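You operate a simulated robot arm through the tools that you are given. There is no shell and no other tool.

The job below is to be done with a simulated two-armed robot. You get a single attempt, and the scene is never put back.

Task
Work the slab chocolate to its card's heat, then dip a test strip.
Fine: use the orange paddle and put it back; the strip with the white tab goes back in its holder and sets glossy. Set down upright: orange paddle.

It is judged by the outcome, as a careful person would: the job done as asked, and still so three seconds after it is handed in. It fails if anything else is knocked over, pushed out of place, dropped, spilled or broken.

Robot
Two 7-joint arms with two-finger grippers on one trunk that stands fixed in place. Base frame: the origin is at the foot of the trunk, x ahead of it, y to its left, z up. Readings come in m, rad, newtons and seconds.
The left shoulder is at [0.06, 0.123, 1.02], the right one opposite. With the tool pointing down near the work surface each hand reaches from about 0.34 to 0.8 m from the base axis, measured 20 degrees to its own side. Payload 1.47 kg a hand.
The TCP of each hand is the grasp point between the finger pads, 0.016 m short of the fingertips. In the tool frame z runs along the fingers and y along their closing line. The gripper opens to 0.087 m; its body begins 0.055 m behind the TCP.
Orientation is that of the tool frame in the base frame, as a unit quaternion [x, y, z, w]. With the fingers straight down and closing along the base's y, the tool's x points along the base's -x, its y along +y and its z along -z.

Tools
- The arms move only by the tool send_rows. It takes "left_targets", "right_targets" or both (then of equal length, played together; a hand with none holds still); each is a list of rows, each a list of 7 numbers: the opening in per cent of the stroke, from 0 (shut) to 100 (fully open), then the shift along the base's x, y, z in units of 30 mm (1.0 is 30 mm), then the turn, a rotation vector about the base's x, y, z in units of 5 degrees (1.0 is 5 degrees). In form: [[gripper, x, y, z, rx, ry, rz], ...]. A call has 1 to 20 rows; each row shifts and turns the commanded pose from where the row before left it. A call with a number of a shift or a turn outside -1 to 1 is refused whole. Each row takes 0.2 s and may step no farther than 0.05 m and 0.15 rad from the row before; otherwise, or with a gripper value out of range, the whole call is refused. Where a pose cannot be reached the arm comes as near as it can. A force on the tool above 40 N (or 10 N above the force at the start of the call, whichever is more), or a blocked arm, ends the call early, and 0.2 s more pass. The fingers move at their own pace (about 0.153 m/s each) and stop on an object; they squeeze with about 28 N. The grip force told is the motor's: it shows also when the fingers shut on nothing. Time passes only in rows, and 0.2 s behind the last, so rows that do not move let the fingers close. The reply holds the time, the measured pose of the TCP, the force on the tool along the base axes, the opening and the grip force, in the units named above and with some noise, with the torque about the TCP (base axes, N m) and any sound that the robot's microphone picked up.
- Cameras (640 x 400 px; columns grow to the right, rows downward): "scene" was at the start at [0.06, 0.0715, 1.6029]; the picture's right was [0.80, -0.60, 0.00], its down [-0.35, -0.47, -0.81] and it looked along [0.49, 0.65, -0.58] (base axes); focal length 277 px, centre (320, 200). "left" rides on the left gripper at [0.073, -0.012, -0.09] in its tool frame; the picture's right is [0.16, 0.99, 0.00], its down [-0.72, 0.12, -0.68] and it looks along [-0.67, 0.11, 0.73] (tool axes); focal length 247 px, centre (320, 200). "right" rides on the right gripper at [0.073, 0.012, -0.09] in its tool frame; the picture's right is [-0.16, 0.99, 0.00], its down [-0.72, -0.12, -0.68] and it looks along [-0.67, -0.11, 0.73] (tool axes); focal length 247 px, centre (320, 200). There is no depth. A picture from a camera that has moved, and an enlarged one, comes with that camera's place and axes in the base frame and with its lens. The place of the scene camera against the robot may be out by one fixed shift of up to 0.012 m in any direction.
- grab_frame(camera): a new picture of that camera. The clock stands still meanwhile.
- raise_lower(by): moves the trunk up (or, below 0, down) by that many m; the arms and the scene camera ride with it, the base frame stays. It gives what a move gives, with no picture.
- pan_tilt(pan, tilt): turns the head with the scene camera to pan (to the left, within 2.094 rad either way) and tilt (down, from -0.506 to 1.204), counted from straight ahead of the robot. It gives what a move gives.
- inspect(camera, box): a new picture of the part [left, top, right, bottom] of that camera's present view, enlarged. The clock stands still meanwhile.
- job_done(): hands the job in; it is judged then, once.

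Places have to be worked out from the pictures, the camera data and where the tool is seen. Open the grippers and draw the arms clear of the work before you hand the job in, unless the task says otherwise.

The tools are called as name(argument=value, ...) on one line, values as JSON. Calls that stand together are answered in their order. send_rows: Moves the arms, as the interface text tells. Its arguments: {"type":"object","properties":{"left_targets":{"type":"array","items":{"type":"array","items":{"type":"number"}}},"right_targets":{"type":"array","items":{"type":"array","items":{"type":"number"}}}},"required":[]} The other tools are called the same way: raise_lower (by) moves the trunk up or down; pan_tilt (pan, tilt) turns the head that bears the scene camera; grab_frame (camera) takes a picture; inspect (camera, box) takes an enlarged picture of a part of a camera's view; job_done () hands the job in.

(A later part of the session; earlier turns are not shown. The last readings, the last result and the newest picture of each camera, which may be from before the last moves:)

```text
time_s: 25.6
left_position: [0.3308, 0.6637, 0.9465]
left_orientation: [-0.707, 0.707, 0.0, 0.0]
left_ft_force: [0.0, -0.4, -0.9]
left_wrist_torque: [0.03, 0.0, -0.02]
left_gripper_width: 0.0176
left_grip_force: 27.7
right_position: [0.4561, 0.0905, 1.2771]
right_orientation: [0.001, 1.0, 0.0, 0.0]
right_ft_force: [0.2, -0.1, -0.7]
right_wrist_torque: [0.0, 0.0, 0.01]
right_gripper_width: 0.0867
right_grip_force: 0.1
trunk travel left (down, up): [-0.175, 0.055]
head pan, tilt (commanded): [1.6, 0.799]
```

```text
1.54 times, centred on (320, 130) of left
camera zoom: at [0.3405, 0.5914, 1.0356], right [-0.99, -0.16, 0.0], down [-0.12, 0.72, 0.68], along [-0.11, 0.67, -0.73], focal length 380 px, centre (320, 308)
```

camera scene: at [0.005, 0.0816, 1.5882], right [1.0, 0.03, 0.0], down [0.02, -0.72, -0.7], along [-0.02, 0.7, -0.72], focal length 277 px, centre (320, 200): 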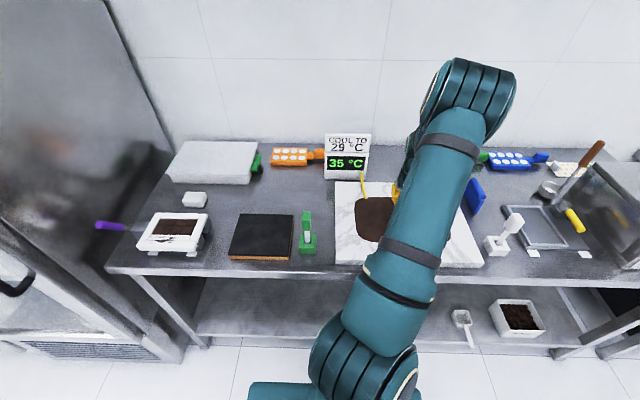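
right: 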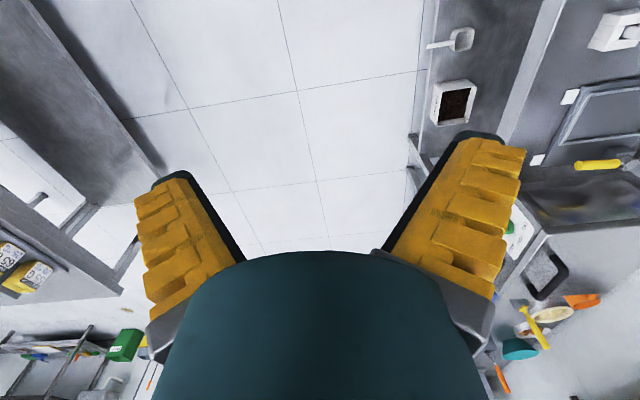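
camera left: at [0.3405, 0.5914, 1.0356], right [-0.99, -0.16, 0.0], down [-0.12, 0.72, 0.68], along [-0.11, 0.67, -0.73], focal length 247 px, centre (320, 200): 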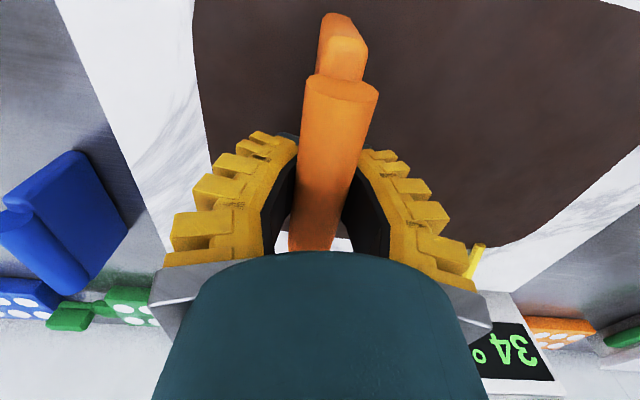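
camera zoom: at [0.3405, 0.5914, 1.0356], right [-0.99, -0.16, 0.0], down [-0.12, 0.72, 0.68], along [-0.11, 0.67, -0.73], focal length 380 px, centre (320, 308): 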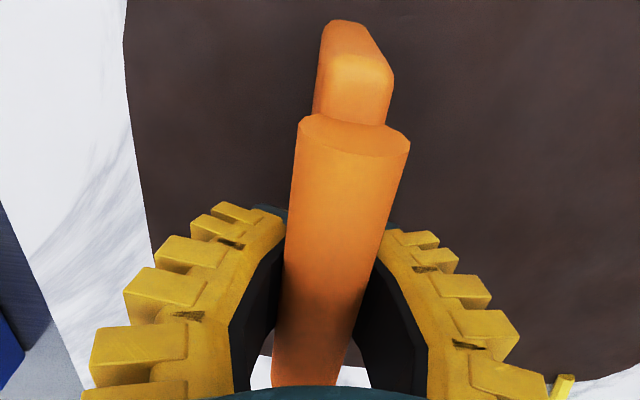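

The paddle is still seated well (maybe 1 mm slip). I lower 1 mm for light contact and stroke -x again.

send_rows(left_targets=[[0, 0, 0, -0.05, 0, 0, 0], [0, -0.6, 0, 0, 0, 0, 0], [0, -0.8, 0, 0, 0, 0, 0], [0, -0.8, 0, 0.01, 0, 0, 0], [0, -0.8, 0, 0.01, 0, 0, 0], [0, -0.8, 0, 0.01, 0, 0, 0], [0, -0.8, 0, 0.01, 0, 0, 0], [0, -0.6, 0, 0, 0, 0, 0]])

inspect(camera="scene", box=[310, 125, 490, 275])

```text
time_s: 27.4
left_position: [0.1764, 0.6644, 0.9459]
left_orientation: [-0.706, 0.708, 0.0, 0.001]
left_ft_force: [0.3, 0.2, -2.1]
left_wrist_torque: [0.02, 0.0, 0.01]
left_gripper_width: 0.0174
left_grip_force: 28.3
right_position: [0.4548, 0.0905, 1.2774]
right_orientation: [0.0, 1.0, 0.001, 0.0]
right_ft_force: [-0.9, -0.7, -0.5]
right_wrist_torque: [0.01, 0.02, -0.02]
right_gripper_width: 0.0871
right_grip_force: 0.0
trunk travel left (down, up): [-0.175, 0.055]
head pan, tilt (commanded): [1.6, 0.799]
```

```text
2.67 times, centred on (400, 200) of scene
camera zoom: at [0.0047, 0.082, 1.5881], right [1.0, 0.03, 0.0], down [0.02, -0.72, -0.7], along [-0.02, 0.7, -0.72], focal length 739 px, centre (107, 200)
```

zoom: 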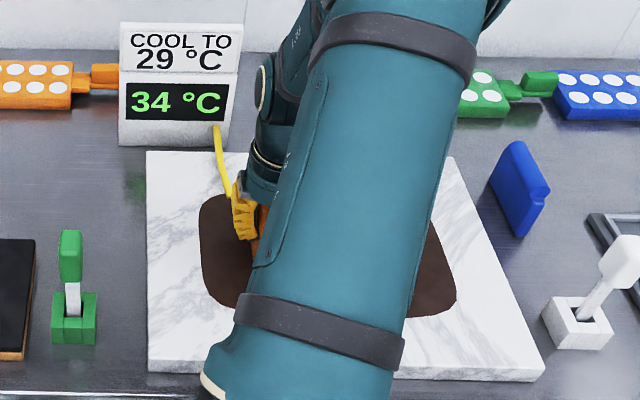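

Still 34 °C with no contact force; I lower another 1.5 mm and stroke +x.

send_rows(left_targets=[[0, 0, 0, -0.05, 0, 0, 0], [0, 0.6, 0, 0, 0, 0, 0], [0, 0.8, 0, 0, 0, 0, 0], [0, 0.8, 0, 0, 0, 0, 0], [0, 0.8, 0, 0, 0, 0, 0], [0, 0.8, 0, 0, 0, 0, 0], [0, 0.8, 0, 0, 0, 0, 0], [0, 0.6, 0, 0, 0, 0, 0]])

inspect(camera="scene", box=[310, 125, 490, 275])

```text
time_s: 29.2
left_position: [0.3314, 0.6647, 0.9469]
left_orientation: [0.707, -0.707, 0.0, 0.0]
left_ft_force: [0.3, -0.7, -0.6]
left_wrist_torque: [-0.02, -0.02, -0.05]
left_gripper_width: 0.0175
left_grip_force: 28.2
right_position: [0.4545, 0.0909, 1.277]
right_orientation: [0.0, 1.0, 0.0, 0.0]
right_ft_force: [0.3, -0.6, -0.4]
right_wrist_torque: [0.03, 0.0, 0.02]
right_gripper_width: 0.0871
right_grip_force: 0.0
trunk travel left (down, up): [-0.175, 0.055]
head pan, tilt (commanded): [1.6, 0.799]
```

```text
2.67 times, centred on (400, 200) of scene
camera zoom: at [0.0055, 0.0822, 1.5881], right [1.0, 0.03, 0.0], down [0.02, -0.72, -0.7], along [-0.02, 0.7, -0.72], focal length 739 px, centre (107, 200)
```

zoom: 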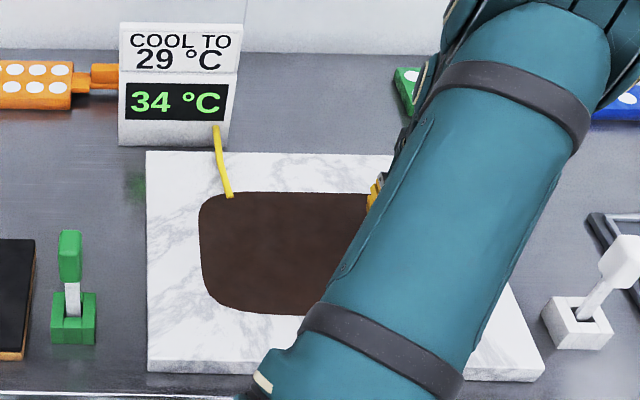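

Still free of contact, so the paddle has slipped up slightly. I lower gently here by 3 mm in 1 mm steps to find the slab again.

send_rows(left_targets=[[0, 0, 0, -0.035, 0, 0, 0], [0, 0, 0, -0.035, 0, 0, 0], [0, 0, 0, 0, 0, 0, 0]])

```text
time_s: 30.1
left_position: [0.331, 0.6632, 0.9427]
left_orientation: [0.707, -0.707, 0.0, -0.001]
left_ft_force: [0.9, 1.8, 13.1]
left_wrist_torque: [-0.31, 0.0, 0.01]
left_gripper_width: 0.0186
left_grip_force: 27.7
right_position: [0.4553, 0.0911, 1.2773]
right_orientation: [0.0, 1.0, 0.002, 0.0]
right_ft_force: [-0.2, 0.4, -0.4]
right_wrist_torque: [-0.01, 0.0, -0.02]
right_gripper_width: 0.0868
right_grip_force: 0.1
trunk travel left (down, up): [-0.175, 0.055]
head pan, tilt (commanded): [1.6, 0.799]
```

Contact found (13 N). I ease up 0.6 mm and stroke toward -x at this height.

send_rows(left_targets=[[0, -0.4, 0, 0.02, 0, 0, 0], [0, -0.8, 0, 0, 0, 0, 0], [0, -0.8, 0, 0, 0, 0, 0], [0, -0.8, 0, 0, 0, 0, 0], [0, -0.8, 0, 0, 0, 0, 0], [0, -0.8, 0, 0, 0, 0, 0], [0, -0.6, 0, 0, 0, 0, 0]])

inspect(camera="scene", box=[310, 125, 490, 275])

```text
time_s: 31.6
left_position: [0.1845, 0.6647, 0.9429]
left_orientation: [-0.707, 0.708, 0.0, 0.0]
left_ft_force: [4.3, -0.9, 14.9]
left_wrist_torque: [-0.02, -0.23, -0.03]
left_gripper_width: 0.021
left_grip_force: 28.1
right_position: [0.4555, 0.0899, 1.2774]
right_orientation: [0.0, 1.0, 0.001, 0.0]
right_ft_force: [0.4, 0.4, 0.0]
right_wrist_torque: [-0.03, 0.01, 0.01]
right_gripper_width: 0.0868
right_grip_force: 0.1
trunk travel left (down, up): [-0.175, 0.055]
head pan, tilt (commanded): [1.6, 0.799]
```

```text
2.67 times, centred on (400, 200) of scene
camera zoom: at [0.0051, 0.0804, 1.5883], right [1.0, 0.03, 0.0], down [0.02, -0.72, -0.7], along [-0.02, 0.7, -0.72], focal length 739 px, centre (107, 200)
```

zoom: 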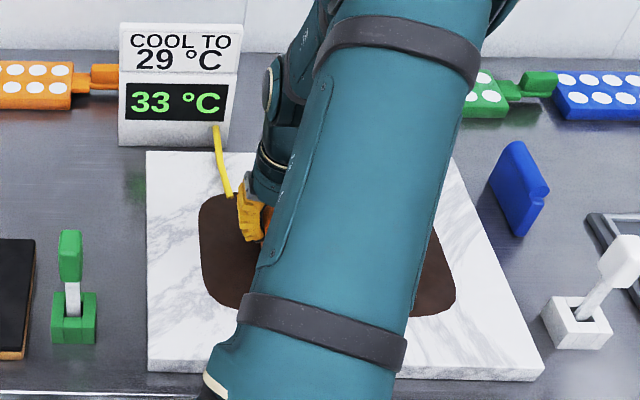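

33 °C now: firm contact strokes cool it by about 1 °C each. I check the grip and stroke back +x.

inspect(camera="left", box=[220, 0, 420, 260])

send_rows(left_targets=[[0, 0.4, 0, 0.02, 0, 0, 0], [0, 0.8, 0, 0, 0, 0, 0], [0, 0.8, 0, 0, 0, 0, 0], [0, 0.8, 0, 0, 0, 0, 0], [0, 0.8, 0, 0, 0, 0, 0], [0, 0.8, 0, 0, 0, 0, 0], [0, 0.6, 0, 0, 0, 0, 0]])

inspect(camera="scene", box=[310, 125, 490, 275])

```text
1.54 times, centred on (320, 130) of left
camera zoom: at [0.1947, 0.5914, 1.0326], right [-0.99, -0.16, 0.0], down [-0.12, 0.72, 0.68], along [-0.11, 0.67, -0.73], focal length 380 px, centre (320, 308)
```

zoom: 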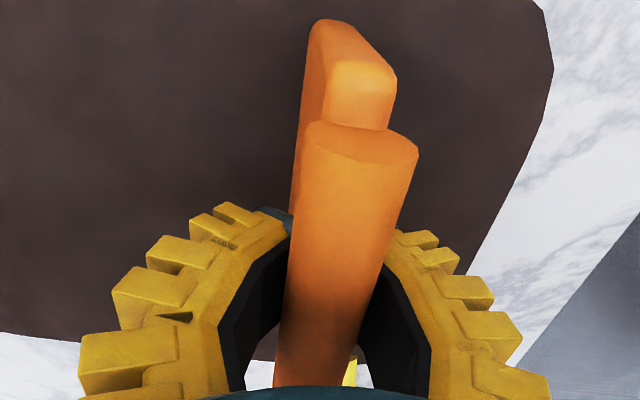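

```text
time_s: 33.2
left_position: [0.3326, 0.6637, 0.9454]
left_orientation: [-0.707, 0.707, 0.0, -0.001]
left_ft_force: [-4.2, -1.1, 12.4]
left_wrist_torque: [-0.03, 0.24, -0.05]
left_gripper_width: 0.0181
left_grip_force: 27.3
right_position: [0.4544, 0.0894, 1.2773]
right_orientation: [0.0, 1.0, 0.001, 0.0]
right_ft_force: [0.7, -0.7, -0.1]
right_wrist_torque: [0.02, 0.02, 0.0]
right_gripper_width: 0.0871
right_grip_force: 0.1
trunk travel left (down, up): [-0.175, 0.055]
head pan, tilt (commanded): [1.6, 0.799]
```

```text
2.67 times, centred on (400, 200) of scene
camera zoom: at [0.0039, 0.0805, 1.5883], right [1.0, 0.03, 0.0], down [0.02, -0.72, -0.7], along [-0.02, 0.7, -0.72], focal length 739 px, centre (107, 200)
```

zoom: 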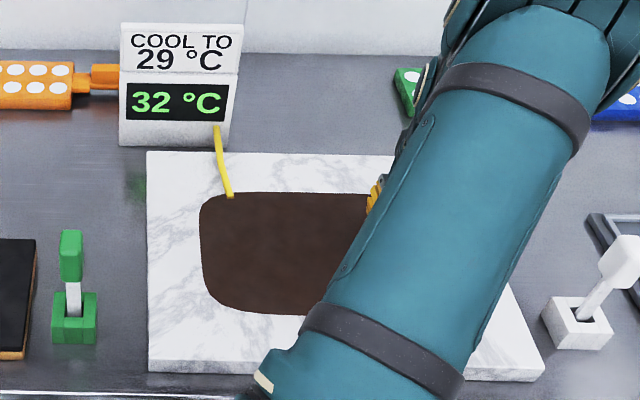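

32 °C. Another stroke back toward -x at the same height.

send_rows(left_targets=[[0, -0.4, 0, 0.0, 0, 0, 0], [0, -0.8, 0, 0, 0, 0, 0], [0, -0.8, 0, 0, 0, 0, 0], [0, -0.8, 0, 0, 0, 0, 0], [0, -0.8, 0, 0, 0, 0, 0], [0, -0.8, 0, 0, 0, 0, 0], [0, -0.6, 0, 0, 0, 0, 0]])

inspect(camera="scene", box=[310, 125, 490, 275])

inspect(camera="left", box=[220, 0, 420, 260])

```text
time_s: 34.9
left_position: [0.1832, 0.6659, 0.9446]
left_orientation: [-0.707, 0.707, 0.0, 0.0]
left_ft_force: [1.6, 1.6, 5.9]
left_wrist_torque: [0.03, -0.05, 0.03]
left_gripper_width: 0.017
left_grip_force: 28.1
right_position: [0.4548, 0.0903, 1.2778]
right_orientation: [0.0, 1.0, 0.0, 0.0]
right_ft_force: [0.2, 0.1, 0.5]
right_wrist_torque: [0.02, 0.0, -0.04]
right_gripper_width: 0.087
right_grip_force: 0.0
trunk travel left (down, up): [-0.175, 0.055]
head pan, tilt (commanded): [1.6, 0.799]
```

```text
2.67 times, centred on (400, 200) of scene
camera zoom: at [0.0052, 0.0814, 1.5882], right [1.0, 0.03, 0.0], down [0.02, -0.72, -0.7], along [-0.02, 0.7, -0.72], focal length 739 px, centre (107, 200)
```

zoom: 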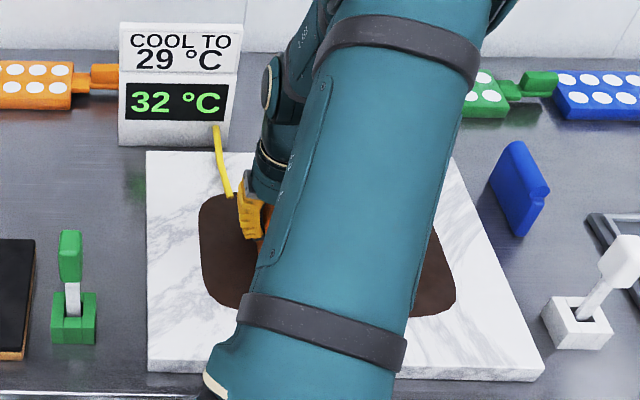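

```text
1.54 times, centred on (320, 130) of left
camera zoom: at [0.1939, 0.5931, 1.0339], right [-0.99, -0.16, 0.0], down [-0.12, 0.72, 0.68], along [-0.11, 0.67, -0.73], focal length 380 px, centre (320, 308)
```

zoom: 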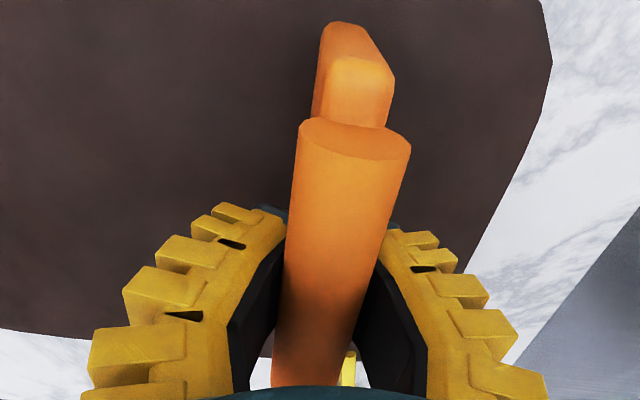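

Still 32 °C with lighter contact. I press 0.6 mm lower and stroke +x.

send_rows(left_targets=[[0, 0.4, 0, -0.02, 0, 0, 0], [0, 0.8, 0, 0, 0, 0, 0], [0, 0.8, 0, 0, 0, 0, 0], [0, 0.8, 0, 0, 0, 0, 0], [0, 0.8, 0, 0, 0, 0, 0], [0, 0.8, 0, 0, 0, 0, 0], [0, 0.6, 0, 0, 0, 0, 0]])

inspect(camera="scene", box=[310, 125, 490, 275])

inspect(camera="left", box=[220, 0, 420, 260])

```text
time_s: 36.5
left_position: [0.3328, 0.6673, 0.9442]
left_orientation: [0.708, -0.707, -0.001, -0.001]
left_ft_force: [-3.4, -0.5, 9.0]
left_wrist_torque: [-0.03, 0.14, -0.02]
left_gripper_width: 0.017
left_grip_force: 27.6
right_position: [0.4541, 0.0906, 1.2763]
right_orientation: [0.0, 1.0, 0.001, 0.0]
right_ft_force: [0.6, -0.1, 0.1]
right_wrist_torque: [0.01, -0.03, 0.02]
right_gripper_width: 0.087
right_grip_force: 0.0
trunk travel left (down, up): [-0.175, 0.055]
head pan, tilt (commanded): [1.6, 0.799]
```

```text
2.67 times, centred on (400, 200) of scene
camera zoom: at [0.0044, 0.0808, 1.5882], right [1.0, 0.03, 0.0], down [0.02, -0.72, -0.7], along [-0.02, 0.7, -0.72], focal length 739 px, centre (107, 200)
```

zoom: 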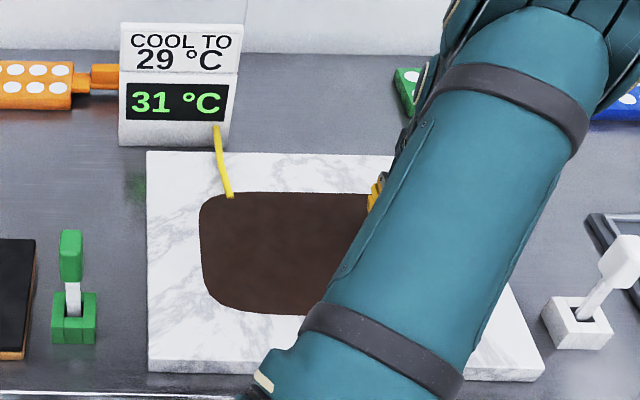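

```text
1.54 times, centred on (320, 130) of left
camera zoom: at [0.3442, 0.5941, 1.0336], right [-0.99, -0.16, 0.0], down [-0.12, 0.72, 0.68], along [-0.11, 0.67, -0.73], focal length 380 px, centre (320, 308)
```

zoom: 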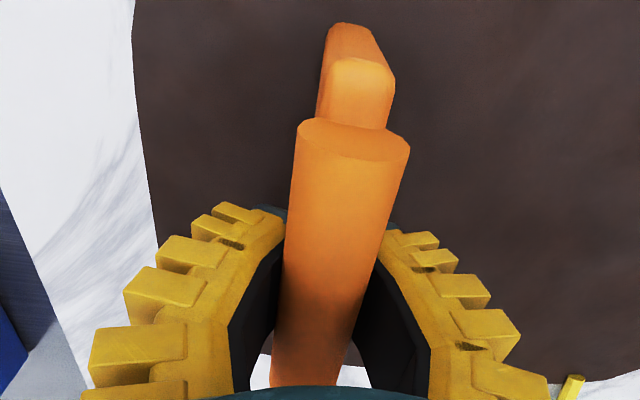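

31 °C. One more stroke toward -x at the same pressure.

send_rows(left_targets=[[0, -0.4, 0, -0.01, 0, 0, 0], [0, -0.8, 0, 0, 0, 0, 0], [0, -0.8, 0, 0, 0, 0, 0], [0, -0.8, 0, 0, 0, 0, 0], [0, -0.8, 0, 0, 0, 0, 0], [0, -0.8, 0, 0, 0, 0, 0], [0, -0.6, 0, 0, 0, 0, 0]])

inspect(camera="scene", box=[310, 125, 490, 275])

inspect(camera="left", box=[220, 0, 420, 260])

```text
time_s: 38.0
left_position: [0.1827, 0.665, 0.9425]
left_orientation: [-0.707, 0.707, 0.001, 0.001]
left_ft_force: [4.1, 0.5, 15.1]
left_wrist_torque: [-0.05, -0.24, 0.01]
left_gripper_width: 0.0205
left_grip_force: 28.1
right_position: [0.4553, 0.0901, 1.2776]
right_orientation: [0.001, 1.0, 0.001, 0.0]
right_ft_force: [-0.1, 0.4, 0.1]
right_wrist_torque: [-0.01, -0.01, 0.01]
right_gripper_width: 0.0869
right_grip_force: 0.1
trunk travel left (down, up): [-0.175, 0.055]
head pan, tilt (commanded): [1.6, 0.799]
```

```text
2.67 times, centred on (400, 200) of scene
camera zoom: at [0.0051, 0.0806, 1.5883], right [1.0, 0.03, 0.0], down [0.02, -0.72, -0.7], along [-0.02, 0.7, -0.72], focal length 739 px, centre (107, 200)
```

zoom: 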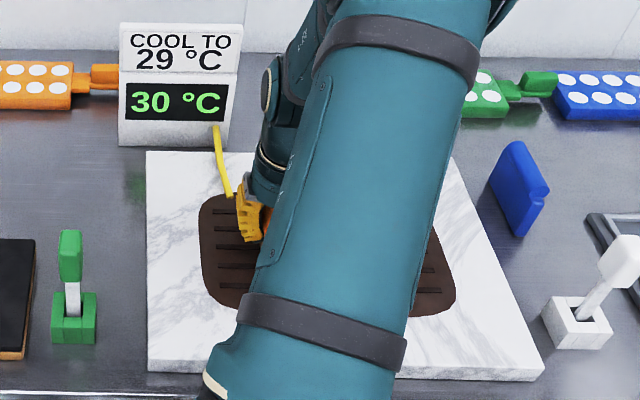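

```text
1.54 times, centred on (320, 130) of left
camera zoom: at [0.1934, 0.5908, 1.0322], right [-0.99, -0.16, 0.0], down [-0.12, 0.72, 0.68], along [-0.11, 0.67, -0.73], focal length 380 px, centre (320, 308)
```

zoom: 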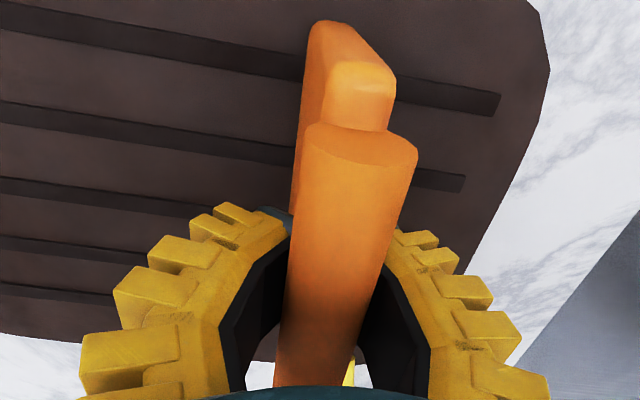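

30 °C and grooves have formed in the thickening mass. I go on in half strokes now so as not to overshoot.

send_rows(left_targets=[[0, 0.4, 0, 0.01, 0, 0, 0], [0, 0.8, 0, 0, 0, 0, 0], [0, 0.8, 0, 0, 0, 0, 0], [0, 0.5, 0, 0, 0, 0, 0]])

inspect(camera="scene", box=[310, 125, 490, 275])

```text
time_s: 39.0
left_position: [0.2556, 0.6652, 0.9451]
left_orientation: [-0.706, 0.708, 0.001, 0.0]
left_ft_force: [-3.2, 0.2, 9.3]
left_wrist_torque: [-0.04, 0.18, 0.01]
left_gripper_width: 0.0161
left_grip_force: 28.1
right_position: [0.4566, 0.0899, 1.277]
right_orientation: [0.001, 1.0, 0.0, 0.0]
right_ft_force: [0.2, 0.1, -0.1]
right_wrist_torque: [0.01, 0.02, 0.03]
right_gripper_width: 0.0871
right_grip_force: 0.1
trunk travel left (down, up): [-0.175, 0.055]
head pan, tilt (commanded): [1.6, 0.799]
```

```text
2.67 times, centred on (400, 200) of scene
camera zoom: at [0.0049, 0.081, 1.5882], right [1.0, 0.03, 0.0], down [0.02, -0.72, -0.7], along [-0.02, 0.7, -0.72], focal length 739 px, centre (107, 200)
```

zoom: 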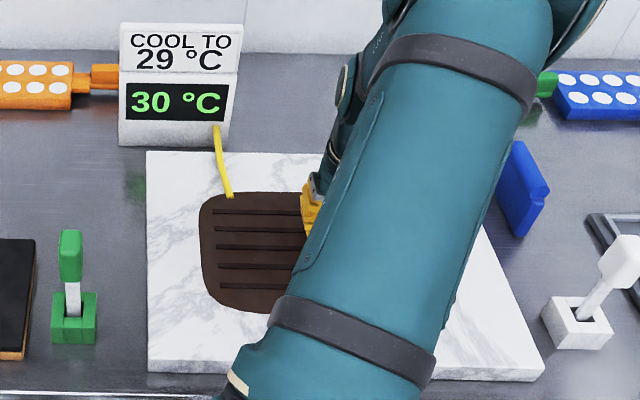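

Still 30 °C; a bit more, 4–5 cm of stroke.

send_rows(left_targets=[[0, 0.4, 0, 0, 0, 0, 0], [0, 0.7, 0, 0, 0, 0, 0], [0, 0.5, 0, 0, 0, 0, 0]])

inspect(camera="scene", box=[310, 125, 490, 275])

inspect(camera="left", box=[220, 0, 420, 260])

```text
time_s: 39.9
left_position: [0.3026, 0.6639, 0.9442]
left_orientation: [-0.706, 0.708, 0.001, 0.0]
left_ft_force: [-2.7, 1.2, 7.8]
left_wrist_torque: [0.07, 0.11, -0.02]
left_gripper_width: 0.0165
left_grip_force: 28.3
right_position: [0.455, 0.0914, 1.2767]
right_orientation: [0.0, 1.0, 0.001, -0.001]
right_ft_force: [0.3, -0.7, -0.6]
right_wrist_torque: [0.04, -0.02, 0.02]
right_gripper_width: 0.087
right_grip_force: 0.0
trunk travel left (down, up): [-0.175, 0.055]
head pan, tilt (commanded): [1.6, 0.799]
```

```text
2.67 times, centred on (400, 200) of scene
camera zoom: at [0.0046, 0.081, 1.5882], right [1.0, 0.03, 0.0], down [0.02, -0.72, -0.7], along [-0.02, 0.7, -0.72], focal length 739 px, centre (107, 200)
```

zoom: 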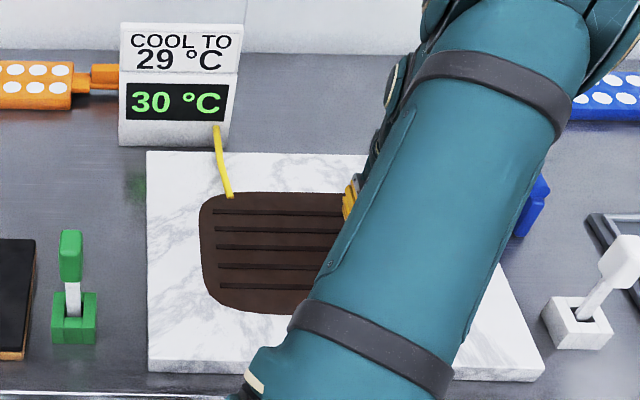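

```text
1.54 times, centred on (320, 130) of left
camera zoom: at [0.3143, 0.5912, 1.0336], right [-0.99, -0.16, 0.0], down [-0.12, 0.72, 0.68], along [-0.11, 0.67, -0.73], focal length 380 px, centre (320, 308)
```

zoom: 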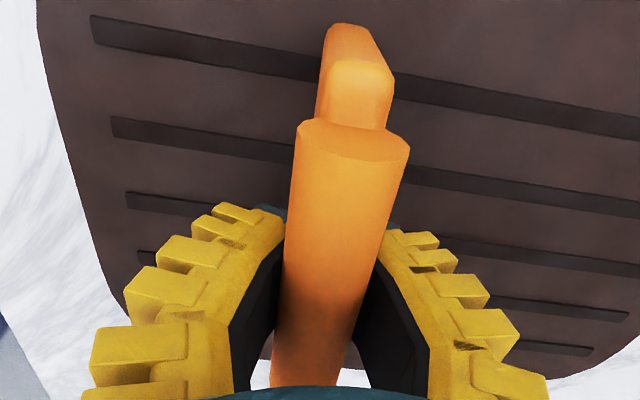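

Still 30 °C; I stroke back 5 cm toward -x and check.

send_rows(left_targets=[[0, -0.4, 0, -0.01, 0, 0, 0], [0, -0.8, 0, 0, 0, 0, 0], [0, -0.6, 0, 0, 0, 0, 0]])

inspect(camera="scene", box=[310, 125, 490, 275])

```text
time_s: 40.6
left_position: [0.2512, 0.6637, 0.9439]
left_orientation: [-0.706, 0.708, 0.0, 0.002]
left_ft_force: [3.9, 0.0, 11.7]
left_wrist_torque: [-0.13, -0.19, 0.08]
left_gripper_width: 0.017
left_grip_force: 28.1
right_position: [0.4566, 0.0904, 1.2772]
right_orientation: [0.0, 1.0, 0.002, 0.001]
right_ft_force: [0.0, -0.5, 0.3]
right_wrist_torque: [-0.01, -0.02, -0.02]
right_gripper_width: 0.0872
right_grip_force: 0.1
trunk travel left (down, up): [-0.175, 0.055]
head pan, tilt (commanded): [1.6, 0.799]
```

```text
2.67 times, centred on (400, 200) of scene
camera zoom: at [0.0051, 0.0808, 1.5882], right [1.0, 0.03, 0.0], down [0.02, -0.72, -0.7], along [-0.02, 0.7, -0.72], focal length 739 px, centre (107, 200)
```

zoom: 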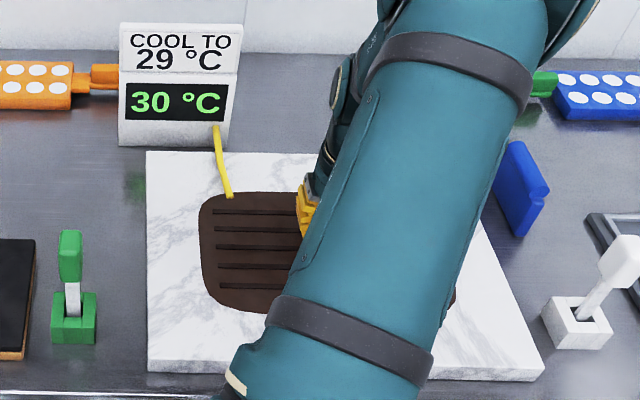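

Still 30 °C; a further 5 cm toward -x.

send_rows(left_targets=[[0, -0.5, 0, 0, 0, 0, 0], [0, -0.7, 0, 0, 0, 0, 0], [0, -0.5, 0, 0, 0, 0, 0]])

inspect(camera="scene", box=[310, 125, 490, 275])

```text
time_s: 41.5
left_position: [0.2006, 0.664, 0.9426]
left_orientation: [-0.706, 0.708, 0.0, -0.001]
left_ft_force: [5.0, -0.7, 13.8]
left_wrist_torque: [-0.07, -0.22, -0.03]
left_gripper_width: 0.0191
left_grip_force: 28.5
right_position: [0.4552, 0.0903, 1.2778]
right_orientation: [0.001, 1.0, 0.001, 0.0]
right_ft_force: [-0.3, -0.4, -0.2]
right_wrist_torque: [-0.02, 0.02, -0.02]
right_gripper_width: 0.087
right_grip_force: 0.0
trunk travel left (down, up): [-0.175, 0.055]
head pan, tilt (commanded): [1.6, 0.799]
```

```text
2.67 times, centred on (400, 200) of scene
camera zoom: at [0.0049, 0.0806, 1.5883], right [1.0, 0.03, 0.0], down [0.02, -0.72, -0.7], along [-0.02, 0.7, -0.72], focal length 739 px, centre (107, 200)
```

zoom: 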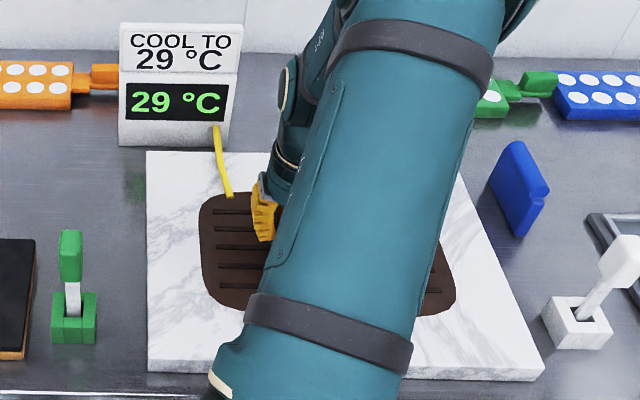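

29 °C has just been reached. I add one short 3 cm stroke to settle safely inside 29 rather than on its edge, then lift straight up.

send_rows(left_targets=[[0, 0.5, 0, 0.01, 0, 0, 0], [0, 0.5, 0, 0, 0, 0, 0], [0, 0, 0, 0.5, 0, 0, 0], [0, 0, 0, 1, 0, 0, 0], [0, 0, 0, 1, 0, 0, 0], [0, 0, 0, 0.6, 0, 0, 0]])

inspect(camera="scene", box=[310, 125, 490, 275])

grab_frame(camera="left")

```text
time_s: 42.9
left_position: [0.2285, 0.667, 1.0363]
left_orientation: [0.707, -0.707, 0.0, 0.0]
left_ft_force: [-0.4, 0.2, -0.2]
left_wrist_torque: [0.0, 0.01, 0.01]
left_gripper_width: 0.0155
left_grip_force: 27.5
right_position: [0.4555, 0.0917, 1.2773]
right_orientation: [0.001, 1.0, 0.0, 0.0]
right_ft_force: [-0.3, -0.6, 0.7]
right_wrist_torque: [0.02, -0.04, 0.01]
right_gripper_width: 0.0871
right_grip_force: 0.0
trunk travel left (down, up): [-0.175, 0.055]
head pan, tilt (commanded): [1.6, 0.799]
```

```text
2.67 times, centred on (400, 200) of scene
camera zoom: at [0.0052, 0.0818, 1.5881], right [1.0, 0.03, 0.0], down [0.02, -0.72, -0.7], along [-0.02, 0.7, -0.72], focal length 739 px, centre (107, 200)
```

zoom: 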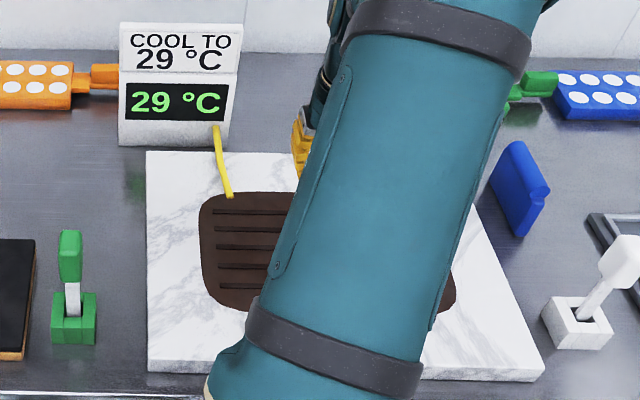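

```text
taken
camera left: at [0.2393, 0.5937, 1.1249], right [-0.99, -0.16, 0.0], down [-0.12, 0.72, 0.68], along [-0.11, 0.67, -0.73], focal length 247 px, centre (320, 200)
```

left: 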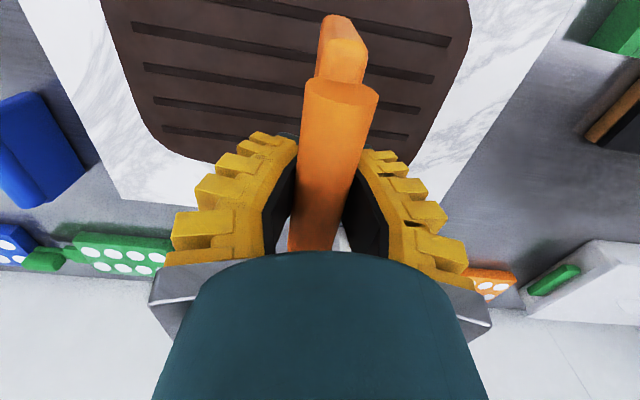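

The display holds at 29 °C. I take the paddle back the way it came: -x first, then +y to its place, stopping about 2.5 cm above the bench to check.

send_rows(left_targets=[[0, -0.4, 0, 0, 0, 0, 0], [0, -1, 0, 0, 0, 0, 0], [0, -1, 0, 0, 0, 0, 0], [0, -1, 0, 0, 0, 0, 0], [0, -1, 0, 0, 0, 0, 0], [0, -1, 0, 0, 0, 0, 0], [0, -1, 0, 0, 0, 0, 0], [0, -1, 0, 0, 0, 0, 0], [0, -1, 0, 0, 0, 0, 0], [0, 0, 0.86, 0, 0, 0, 0], [0, 0, 0.86, 0, 0, 0, 0], [0, 0, 0.86, 0, 0, 0, 0], [0, 0, 0.86, 0, 0, 0, 0], [0, 0, 0.86, 0, 0, 0, 0], [0, 0, 0, -1, 0, 0, 0], [0, 0, 0, -1, 0, 0, 0], [0, 0, 0, -1, 0, 0, 0], [0, 0, 0, 0, 0, 0, 0]])

grab_frame(camera="left")

grab_frame(camera="scene")

```text
time_s: 46.6
left_position: [-0.0225, 0.7925, 0.9457]
left_orientation: [-0.707, 0.707, 0.0, 0.0]
left_ft_force: [-0.4, -0.1, -0.9]
left_wrist_torque: [0.01, 0.0, 0.0]
left_gripper_width: 0.0151
left_grip_force: 28.2
right_position: [0.4564, 0.0902, 1.2772]
right_orientation: [0.002, 1.0, 0.0, 0.0]
right_ft_force: [1.0, 0.1, 0.5]
right_wrist_torque: [0.02, -0.02, 0.02]
right_gripper_width: 0.0871
right_grip_force: 0.1
trunk travel left (down, up): [-0.175, 0.055]
head pan, tilt (commanded): [1.6, 0.799]
```

```text
taken
camera left: at [-0.0126, 0.7202, 1.0357], right [-0.99, -0.16, 0.0], down [-0.12, 0.72, 0.68], along [-0.11, 0.67, -0.73], focal length 247 px, centre (320, 200)
```

left: 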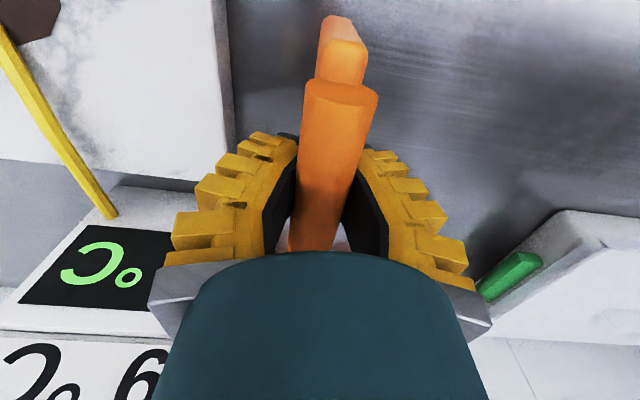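

```text
taken
camera scene: at [0.0051, 0.0815, 1.5882], right [1.0, 0.03, 0.0], down [0.02, -0.72, -0.7], along [-0.02, 0.7, -0.72], focal length 277 px, centre (320, 200)
```

scene: 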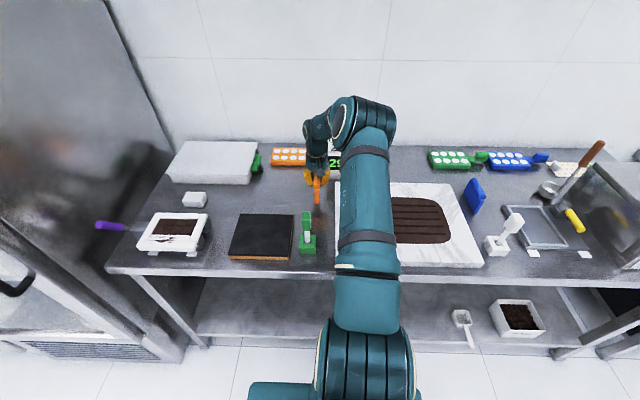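

Paddle is 28 mm above its place. I lower it, the last millimetres slowly, until it touches the bench.

send_rows(left_targets=[[0, 0, 0, -0.5, 0, 0, 0], [0, 0, 0, -0.4, 0, 0, 0], [0, 0, 0, -0.04, 0, 0, 0], [0, 0, 0, -0.03, 0, 0, 0], [0, 0, 0, 0, 0, 0, 0]])

```text
time_s: 47.9
left_position: [-0.0226, 0.7933, 0.9168]
left_orientation: [-0.707, 0.707, 0.001, 0.0]
left_ft_force: [-0.4, 0.6, -0.6]
left_wrist_torque: [-0.02, 0.02, -0.01]
left_gripper_width: 0.0151
left_grip_force: 28.4
right_position: [0.4553, 0.0901, 1.2757]
right_orientation: [0.0, 1.0, 0.0, 0.0]
right_ft_force: [-0.9, -0.3, -0.1]
right_wrist_torque: [0.01, 0.0, -0.01]
right_gripper_width: 0.0871
right_grip_force: 0.1
trunk travel left (down, up): [-0.175, 0.055]
head pan, tilt (commanded): [1.6, 0.799]
```

No contact yet; a little lower in 1 mm steps.

send_rows(left_targets=[[0, 0, 0, -0.035, 0, 0, 0], [0, 0, 0, -0.035, 0, 0, 0], [0, 0, 0, 0, 0, 0, 0]])

```text
time_s: 48.6
left_position: [-0.0207, 0.7938, 0.9148]
left_orientation: [-0.707, 0.707, 0.001, 0.0]
left_ft_force: [0.6, 0.2, -1.2]
left_wrist_torque: [0.0, -0.01, -0.01]
left_gripper_width: 0.0152
left_grip_force: 28.3
right_position: [0.4556, 0.091, 1.2764]
right_orientation: [-0.001, 1.0, 0.0, 0.0]
right_ft_force: [0.2, -0.4, 0.3]
right_wrist_torque: [0.05, 0.01, 0.0]
right_gripper_width: 0.0872
right_grip_force: 0.1
trunk travel left (down, up): [-0.175, 0.055]
head pan, tilt (commanded): [1.6, 0.799]
```

Still none; I continue down in 1 mm steps.

send_rows(left_targets=[[0, 0, 0, -0.035, 0, 0, 0], [0, 0, 0, -0.035, 0, 0, 0], [0, 0, 0, 0, 0, 0, 0]])

inspect(camera="left", box=[220, 0, 420, 260])

```text
time_s: 49.5
left_position: [-0.0216, 0.794, 0.9142]
left_orientation: [-0.707, 0.707, 0.001, 0.001]
left_ft_force: [2.1, 0.0, 11.9]
left_wrist_torque: [-0.43, -0.07, 0.03]
left_gripper_width: 0.0159
left_grip_force: 27.8
right_position: [0.4563, 0.0916, 1.2771]
right_orientation: [-0.001, 1.0, 0.0, 0.0]
right_ft_force: [-0.2, -0.5, -0.6]
right_wrist_torque: [0.03, 0.03, -0.03]
right_gripper_width: 0.0871
right_grip_force: 0.0
trunk travel left (down, up): [-0.175, 0.055]
head pan, tilt (commanded): [1.6, 0.799]
```

```text
1.54 times, centred on (320, 130) of left
camera zoom: at [-0.0115, 0.7215, 1.0028], right [-0.99, -0.16, 0.0], down [-0.11, 0.72, 0.68], along [-0.11, 0.67, -0.73], focal length 380 px, centre (320, 308)
```

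zoom: 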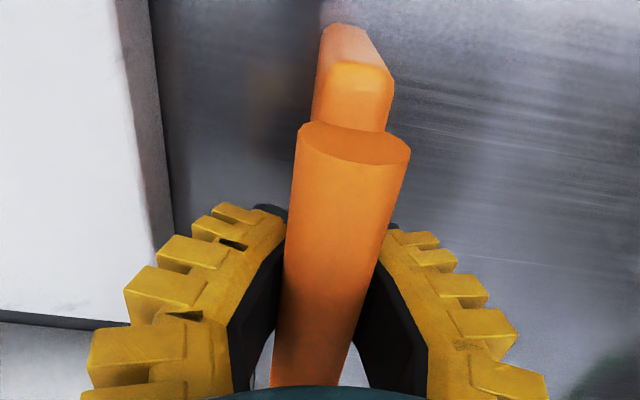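

The blade touches the bench (12 N, near end first, a slight pitch). I ease up a touch and open the gripper gradually so it settles flat.

send_rows(left_targets=[[0, 0, 0, 0.03, 0, 0, 0], [10, 0, 0, 0, 0, 0, 0], [25, 0, 0, 0, 0, 0, 0], [40, 0, 0, 0, 0, 0, 0], [70, 0, 0, 0, 0, 0, 0], [100, 0, 0, 0, 0, 0, 0], [100, 0, 0, 0, 0, 0, 0]])

grab_frame(camera="left")

inspect(camera="scene", box=[270, 110, 370, 220])

```text
time_s: 51.0
left_position: [-0.0214, 0.7932, 0.9137]
left_orientation: [-0.707, 0.707, 0.0, 0.0]
left_ft_force: [0.4, -0.3, 0.4]
left_wrist_torque: [0.0, 0.02, -0.01]
left_gripper_width: 0.087
left_grip_force: 0.2
right_position: [0.4556, 0.0903, 1.2762]
right_orientation: [0.0, 1.0, 0.0, 0.0]
right_ft_force: [-0.1, 0.4, -0.1]
right_wrist_torque: [0.01, 0.02, -0.06]
right_gripper_width: 0.087
right_grip_force: 0.1
trunk travel left (down, up): [-0.175, 0.055]
head pan, tilt (commanded): [1.6, 0.799]
```

```text
taken
camera left: at [-0.011, 0.7214, 1.003], right [-0.99, -0.16, 0.0], down [-0.12, 0.72, 0.68], along [-0.11, 0.67, -0.73], focal length 247 px, centre (320, 200)
```

left: 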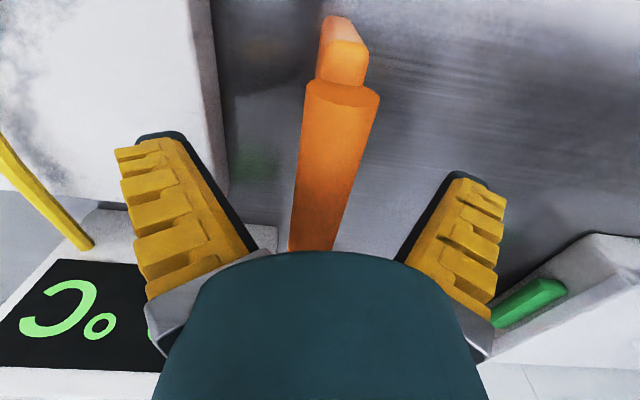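

```text
3.64 times, centred on (320, 165) of scene
camera zoom: at [0.0051, 0.0819, 1.5881], right [1.0, 0.03, 0.0], down [0.02, -0.72, -0.7], along [-0.02, 0.7, -0.72], focal length 1008 px, centre (320, 327)
```

zoom: 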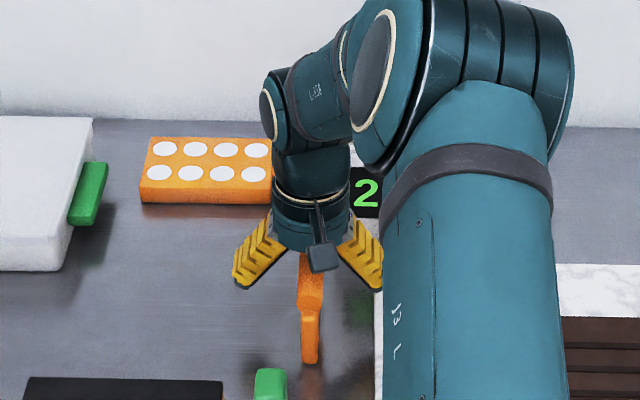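

The paddle stands upright in its old place. I raise the hand straight up and start over toward the white strip.

send_rows(left_targets=[[100, 0, 0, 0.5, 0, 0, 0], [100, 0, 0, 1, 0, 0, 0], [100, 0, 0, 1, 0, 0, 0], [100, 0, 0, 1, 0, 0, 0], [100, 0, 0, 1, 0, 0, 0], [100, 0, 0, 1, 0, 0, 0], [100, 0, 0, 1, 0, 0, 0], [100, 0, 0, 1, 0, 0, 0], [100, 0, 0, 0, 0, 0, 0]])

grab_frame(camera="left")

inspect(camera="scene", box=[270, 120, 370, 230])

```text
time_s: 53.0
left_position: [-0.0223, 0.7959, 1.1408]
left_orientation: [0.708, -0.707, 0.0, 0.0]
left_ft_force: [0.5, 0.2, -0.1]
left_wrist_torque: [-0.01, -0.01, 0.01]
left_gripper_width: 0.0868
left_grip_force: 0.1
right_position: [0.456, 0.0911, 1.2764]
right_orientation: [0.001, 1.0, 0.0, 0.0]
right_ft_force: [0.9, 0.2, -0.3]
right_wrist_torque: [-0.03, 0.01, -0.03]
right_gripper_width: 0.0872
right_grip_force: 0.0
trunk travel left (down, up): [-0.175, 0.055]
head pan, tilt (commanded): [1.6, 0.799]
```

```text
taken
camera left: at [-0.0113, 0.7227, 1.2293], right [-0.99, -0.16, 0.0], down [-0.12, 0.72, 0.68], along [-0.11, 0.67, -0.73], focal length 247 px, centre (320, 200)
```

left: 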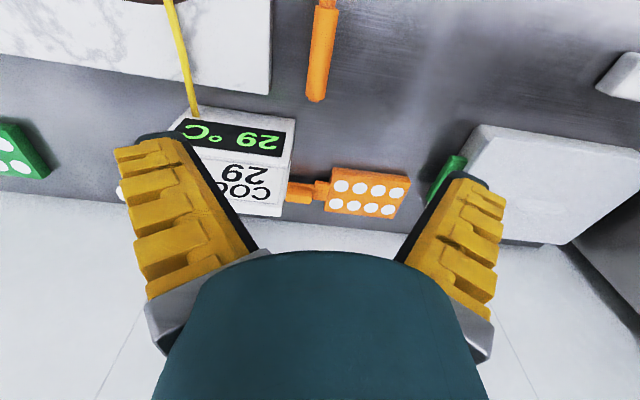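

```text
3.64 times, centred on (320, 175) of scene
camera zoom: at [0.0052, 0.0824, 1.5881], right [1.0, 0.03, 0.0], down [0.02, -0.72, -0.7], along [-0.02, 0.7, -0.72], focal length 1008 px, centre (320, 291)
```

zoom: 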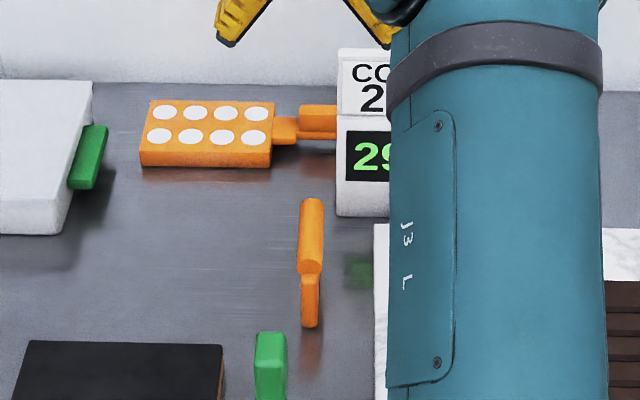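

The orange paddle is upright in place and the display still reads 29 °C. I move at this height over to the white strip.

send_rows(left_targets=[[100, 0.97, -0.36, 0, 0, 0, 0], [100, 0.97, -0.36, 0, 0, 0, 0], [100, 0.97, -0.36, 0, 0, 0, 0], [100, 0.97, -0.36, 0, 0, 0, 0], [100, 0.97, -0.36, 0, 0, 0, 0], [100, 0.97, -0.36, 0, 0, 0, 0], [100, 0.97, -0.36, 0, 0, 0, 0], [100, 0.97, -0.36, 0, 0, 0, 0], [100, 0.97, -0.36, 0, 0, 0, 0], [100, 0.97, -0.36, 0, 0, 0, 0], [100, 0.97, -0.36, 0, 0, 0, 0], [100, 0.97, -0.36, 0, 0, 0, 0], [100, 0.97, -0.36, 0, 0, 0, 0], [100, 0.97, -0.36, 0, 0, 0, 0], [100, 0.97, -0.36, 0, 0, 0, 0], [100, 0.97, -0.36, 0, 0, 0, 0], [100, 0.97, -0.36, 0, 0, 0, 0], [100, 0.97, -0.36, 0, 0, 0, 0], [100, 0.97, -0.36, 0, 0, 0, 0], [100, 0, 0, 0, 0, 0, 0]])

grab_frame(camera="left")

grab_frame(camera="scene")

```text
time_s: 57.2
left_position: [0.5296, 0.5867, 1.1361]
left_orientation: [0.707, -0.707, 0.001, 0.0]
left_ft_force: [-1.1, 0.5, 0.3]
left_wrist_torque: [-0.02, -0.04, 0.02]
left_gripper_width: 0.0871
left_grip_force: 0.0
right_position: [0.4543, 0.0919, 1.2768]
right_orientation: [0.0, 1.0, 0.0, 0.0]
right_ft_force: [-0.5, 0.0, -0.2]
right_wrist_torque: [0.0, 0.04, 0.03]
right_gripper_width: 0.0867
right_grip_force: 0.1
trunk travel left (down, up): [-0.175, 0.055]
head pan, tilt (commanded): [1.6, 0.799]
```

```text
taken
camera left: at [0.5392, 0.5148, 1.226], right [-0.99, -0.16, 0.0], down [-0.12, 0.72, 0.68], along [-0.11, 0.67, -0.73], focal length 247 px, centre (320, 200)
```

left: 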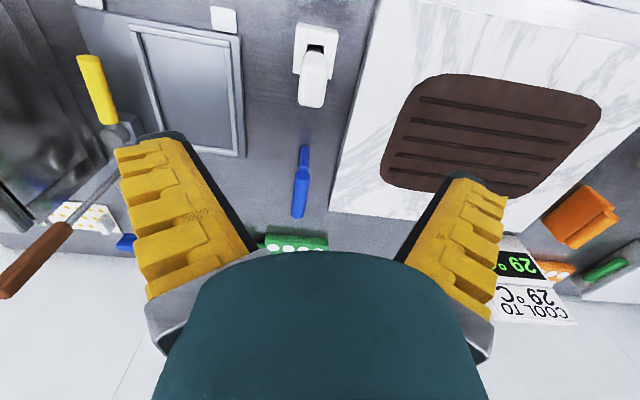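

```text
taken
camera scene: at [0.0044, 0.0819, 1.5882], right [1.0, 0.03, 0.0], down [0.02, -0.72, -0.7], along [-0.02, 0.7, -0.72], focal length 277 px, centre (320, 200)
```

scene: 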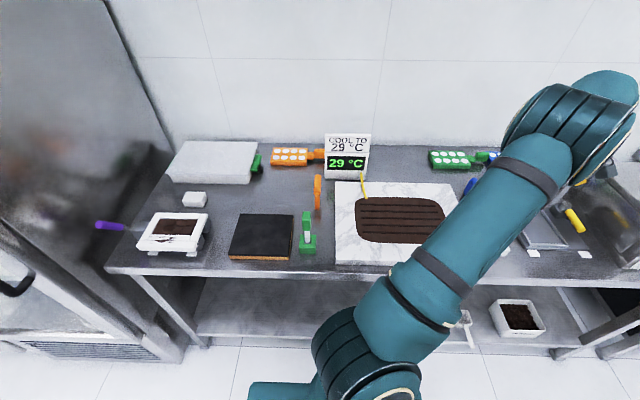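

The strip is beneath the hand. I enlarge it to get the tab's exact place, size and orientation.

inspect(camera="left", box=[260, 0, 380, 120])

```text
3.33 times, centred on (320, 60) of left
camera zoom: at [0.5392, 0.5148, 1.226], right [-0.99, -0.16, 0.0], down [-0.12, 0.72, 0.68], along [-0.11, 0.67, -0.73], focal length 823 px, centre (320, 667)
```

zoom: 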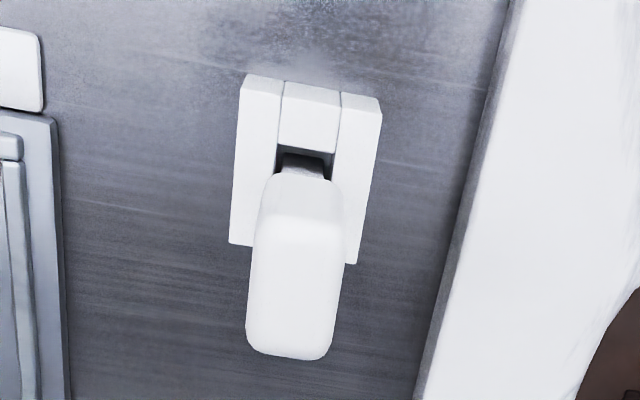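

The tab is about 22 mm (x) × 35 mm (y), aligned with the axes, centred near x≈0.534, y≈0.590, from z≈0.957 to 1.0. I shift over it and descend to just above.

send_rows(left_targets=[[100, 0.217, 0.08, -0.8, 0, 0, 0], [100, 0, 0, -0.9, 0, 0, 0], [100, 0, 0, -0.9, 0, 0, 0], [100, 0, 0, -0.7, 0, 0, 0], [100, 0, 0, 0, 0, 0, 0]])

grab_frame(camera="left")

inspect(camera="scene", box=[300, 120, 460, 250])

```text
time_s: 58.5
left_position: [0.5364, 0.5915, 1.0406]
left_orientation: [0.707, -0.707, 0.0, -0.001]
left_ft_force: [0.0, -0.1, -0.4]
left_wrist_torque: [-0.02, -0.02, 0.0]
left_gripper_width: 0.0871
left_grip_force: 0.1
right_position: [0.4564, 0.0905, 1.2758]
right_orientation: [0.001, 1.0, 0.0, 0.0]
right_ft_force: [0.5, -0.3, 0.1]
right_wrist_torque: [-0.01, 0.03, 0.01]
right_gripper_width: 0.0869
right_grip_force: 0.1
trunk travel left (down, up): [-0.175, 0.055]
head pan, tilt (commanded): [1.6, 0.799]
```

```text
taken
camera left: at [0.5467, 0.5184, 1.1295], right [-0.99, -0.16, 0.0], down [-0.12, 0.72, 0.68], along [-0.11, 0.67, -0.73], focal length 247 px, centre (320, 200)
```

left: 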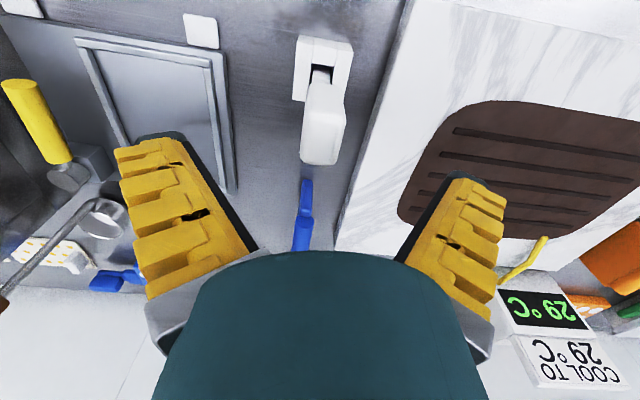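

```text
3.08 times, centred on (380, 185) of scene
camera zoom: at [0.0051, 0.0819, 1.5882], right [1.0, 0.03, 0.0], down [0.02, -0.72, -0.7], along [-0.02, 0.7, -0.72], focal length 853 px, centre (135, 246)
```

zoom: 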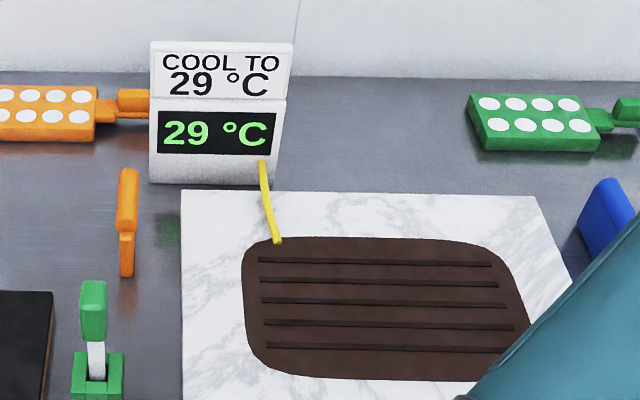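

Enlarging the tab again to verify alignment before the final descent.

inspect(camera="left", box=[250, 20, 390, 190])

```text
2.35 times, centred on (320, 105) of left
camera zoom: at [0.5467, 0.5184, 1.1295], right [-0.99, -0.16, 0.0], down [-0.12, 0.72, 0.68], along [-0.11, 0.67, -0.73], focal length 581 px, centre (320, 424)
```

zoom: 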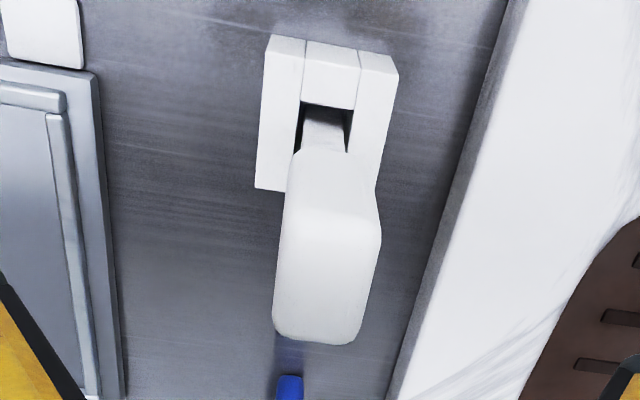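

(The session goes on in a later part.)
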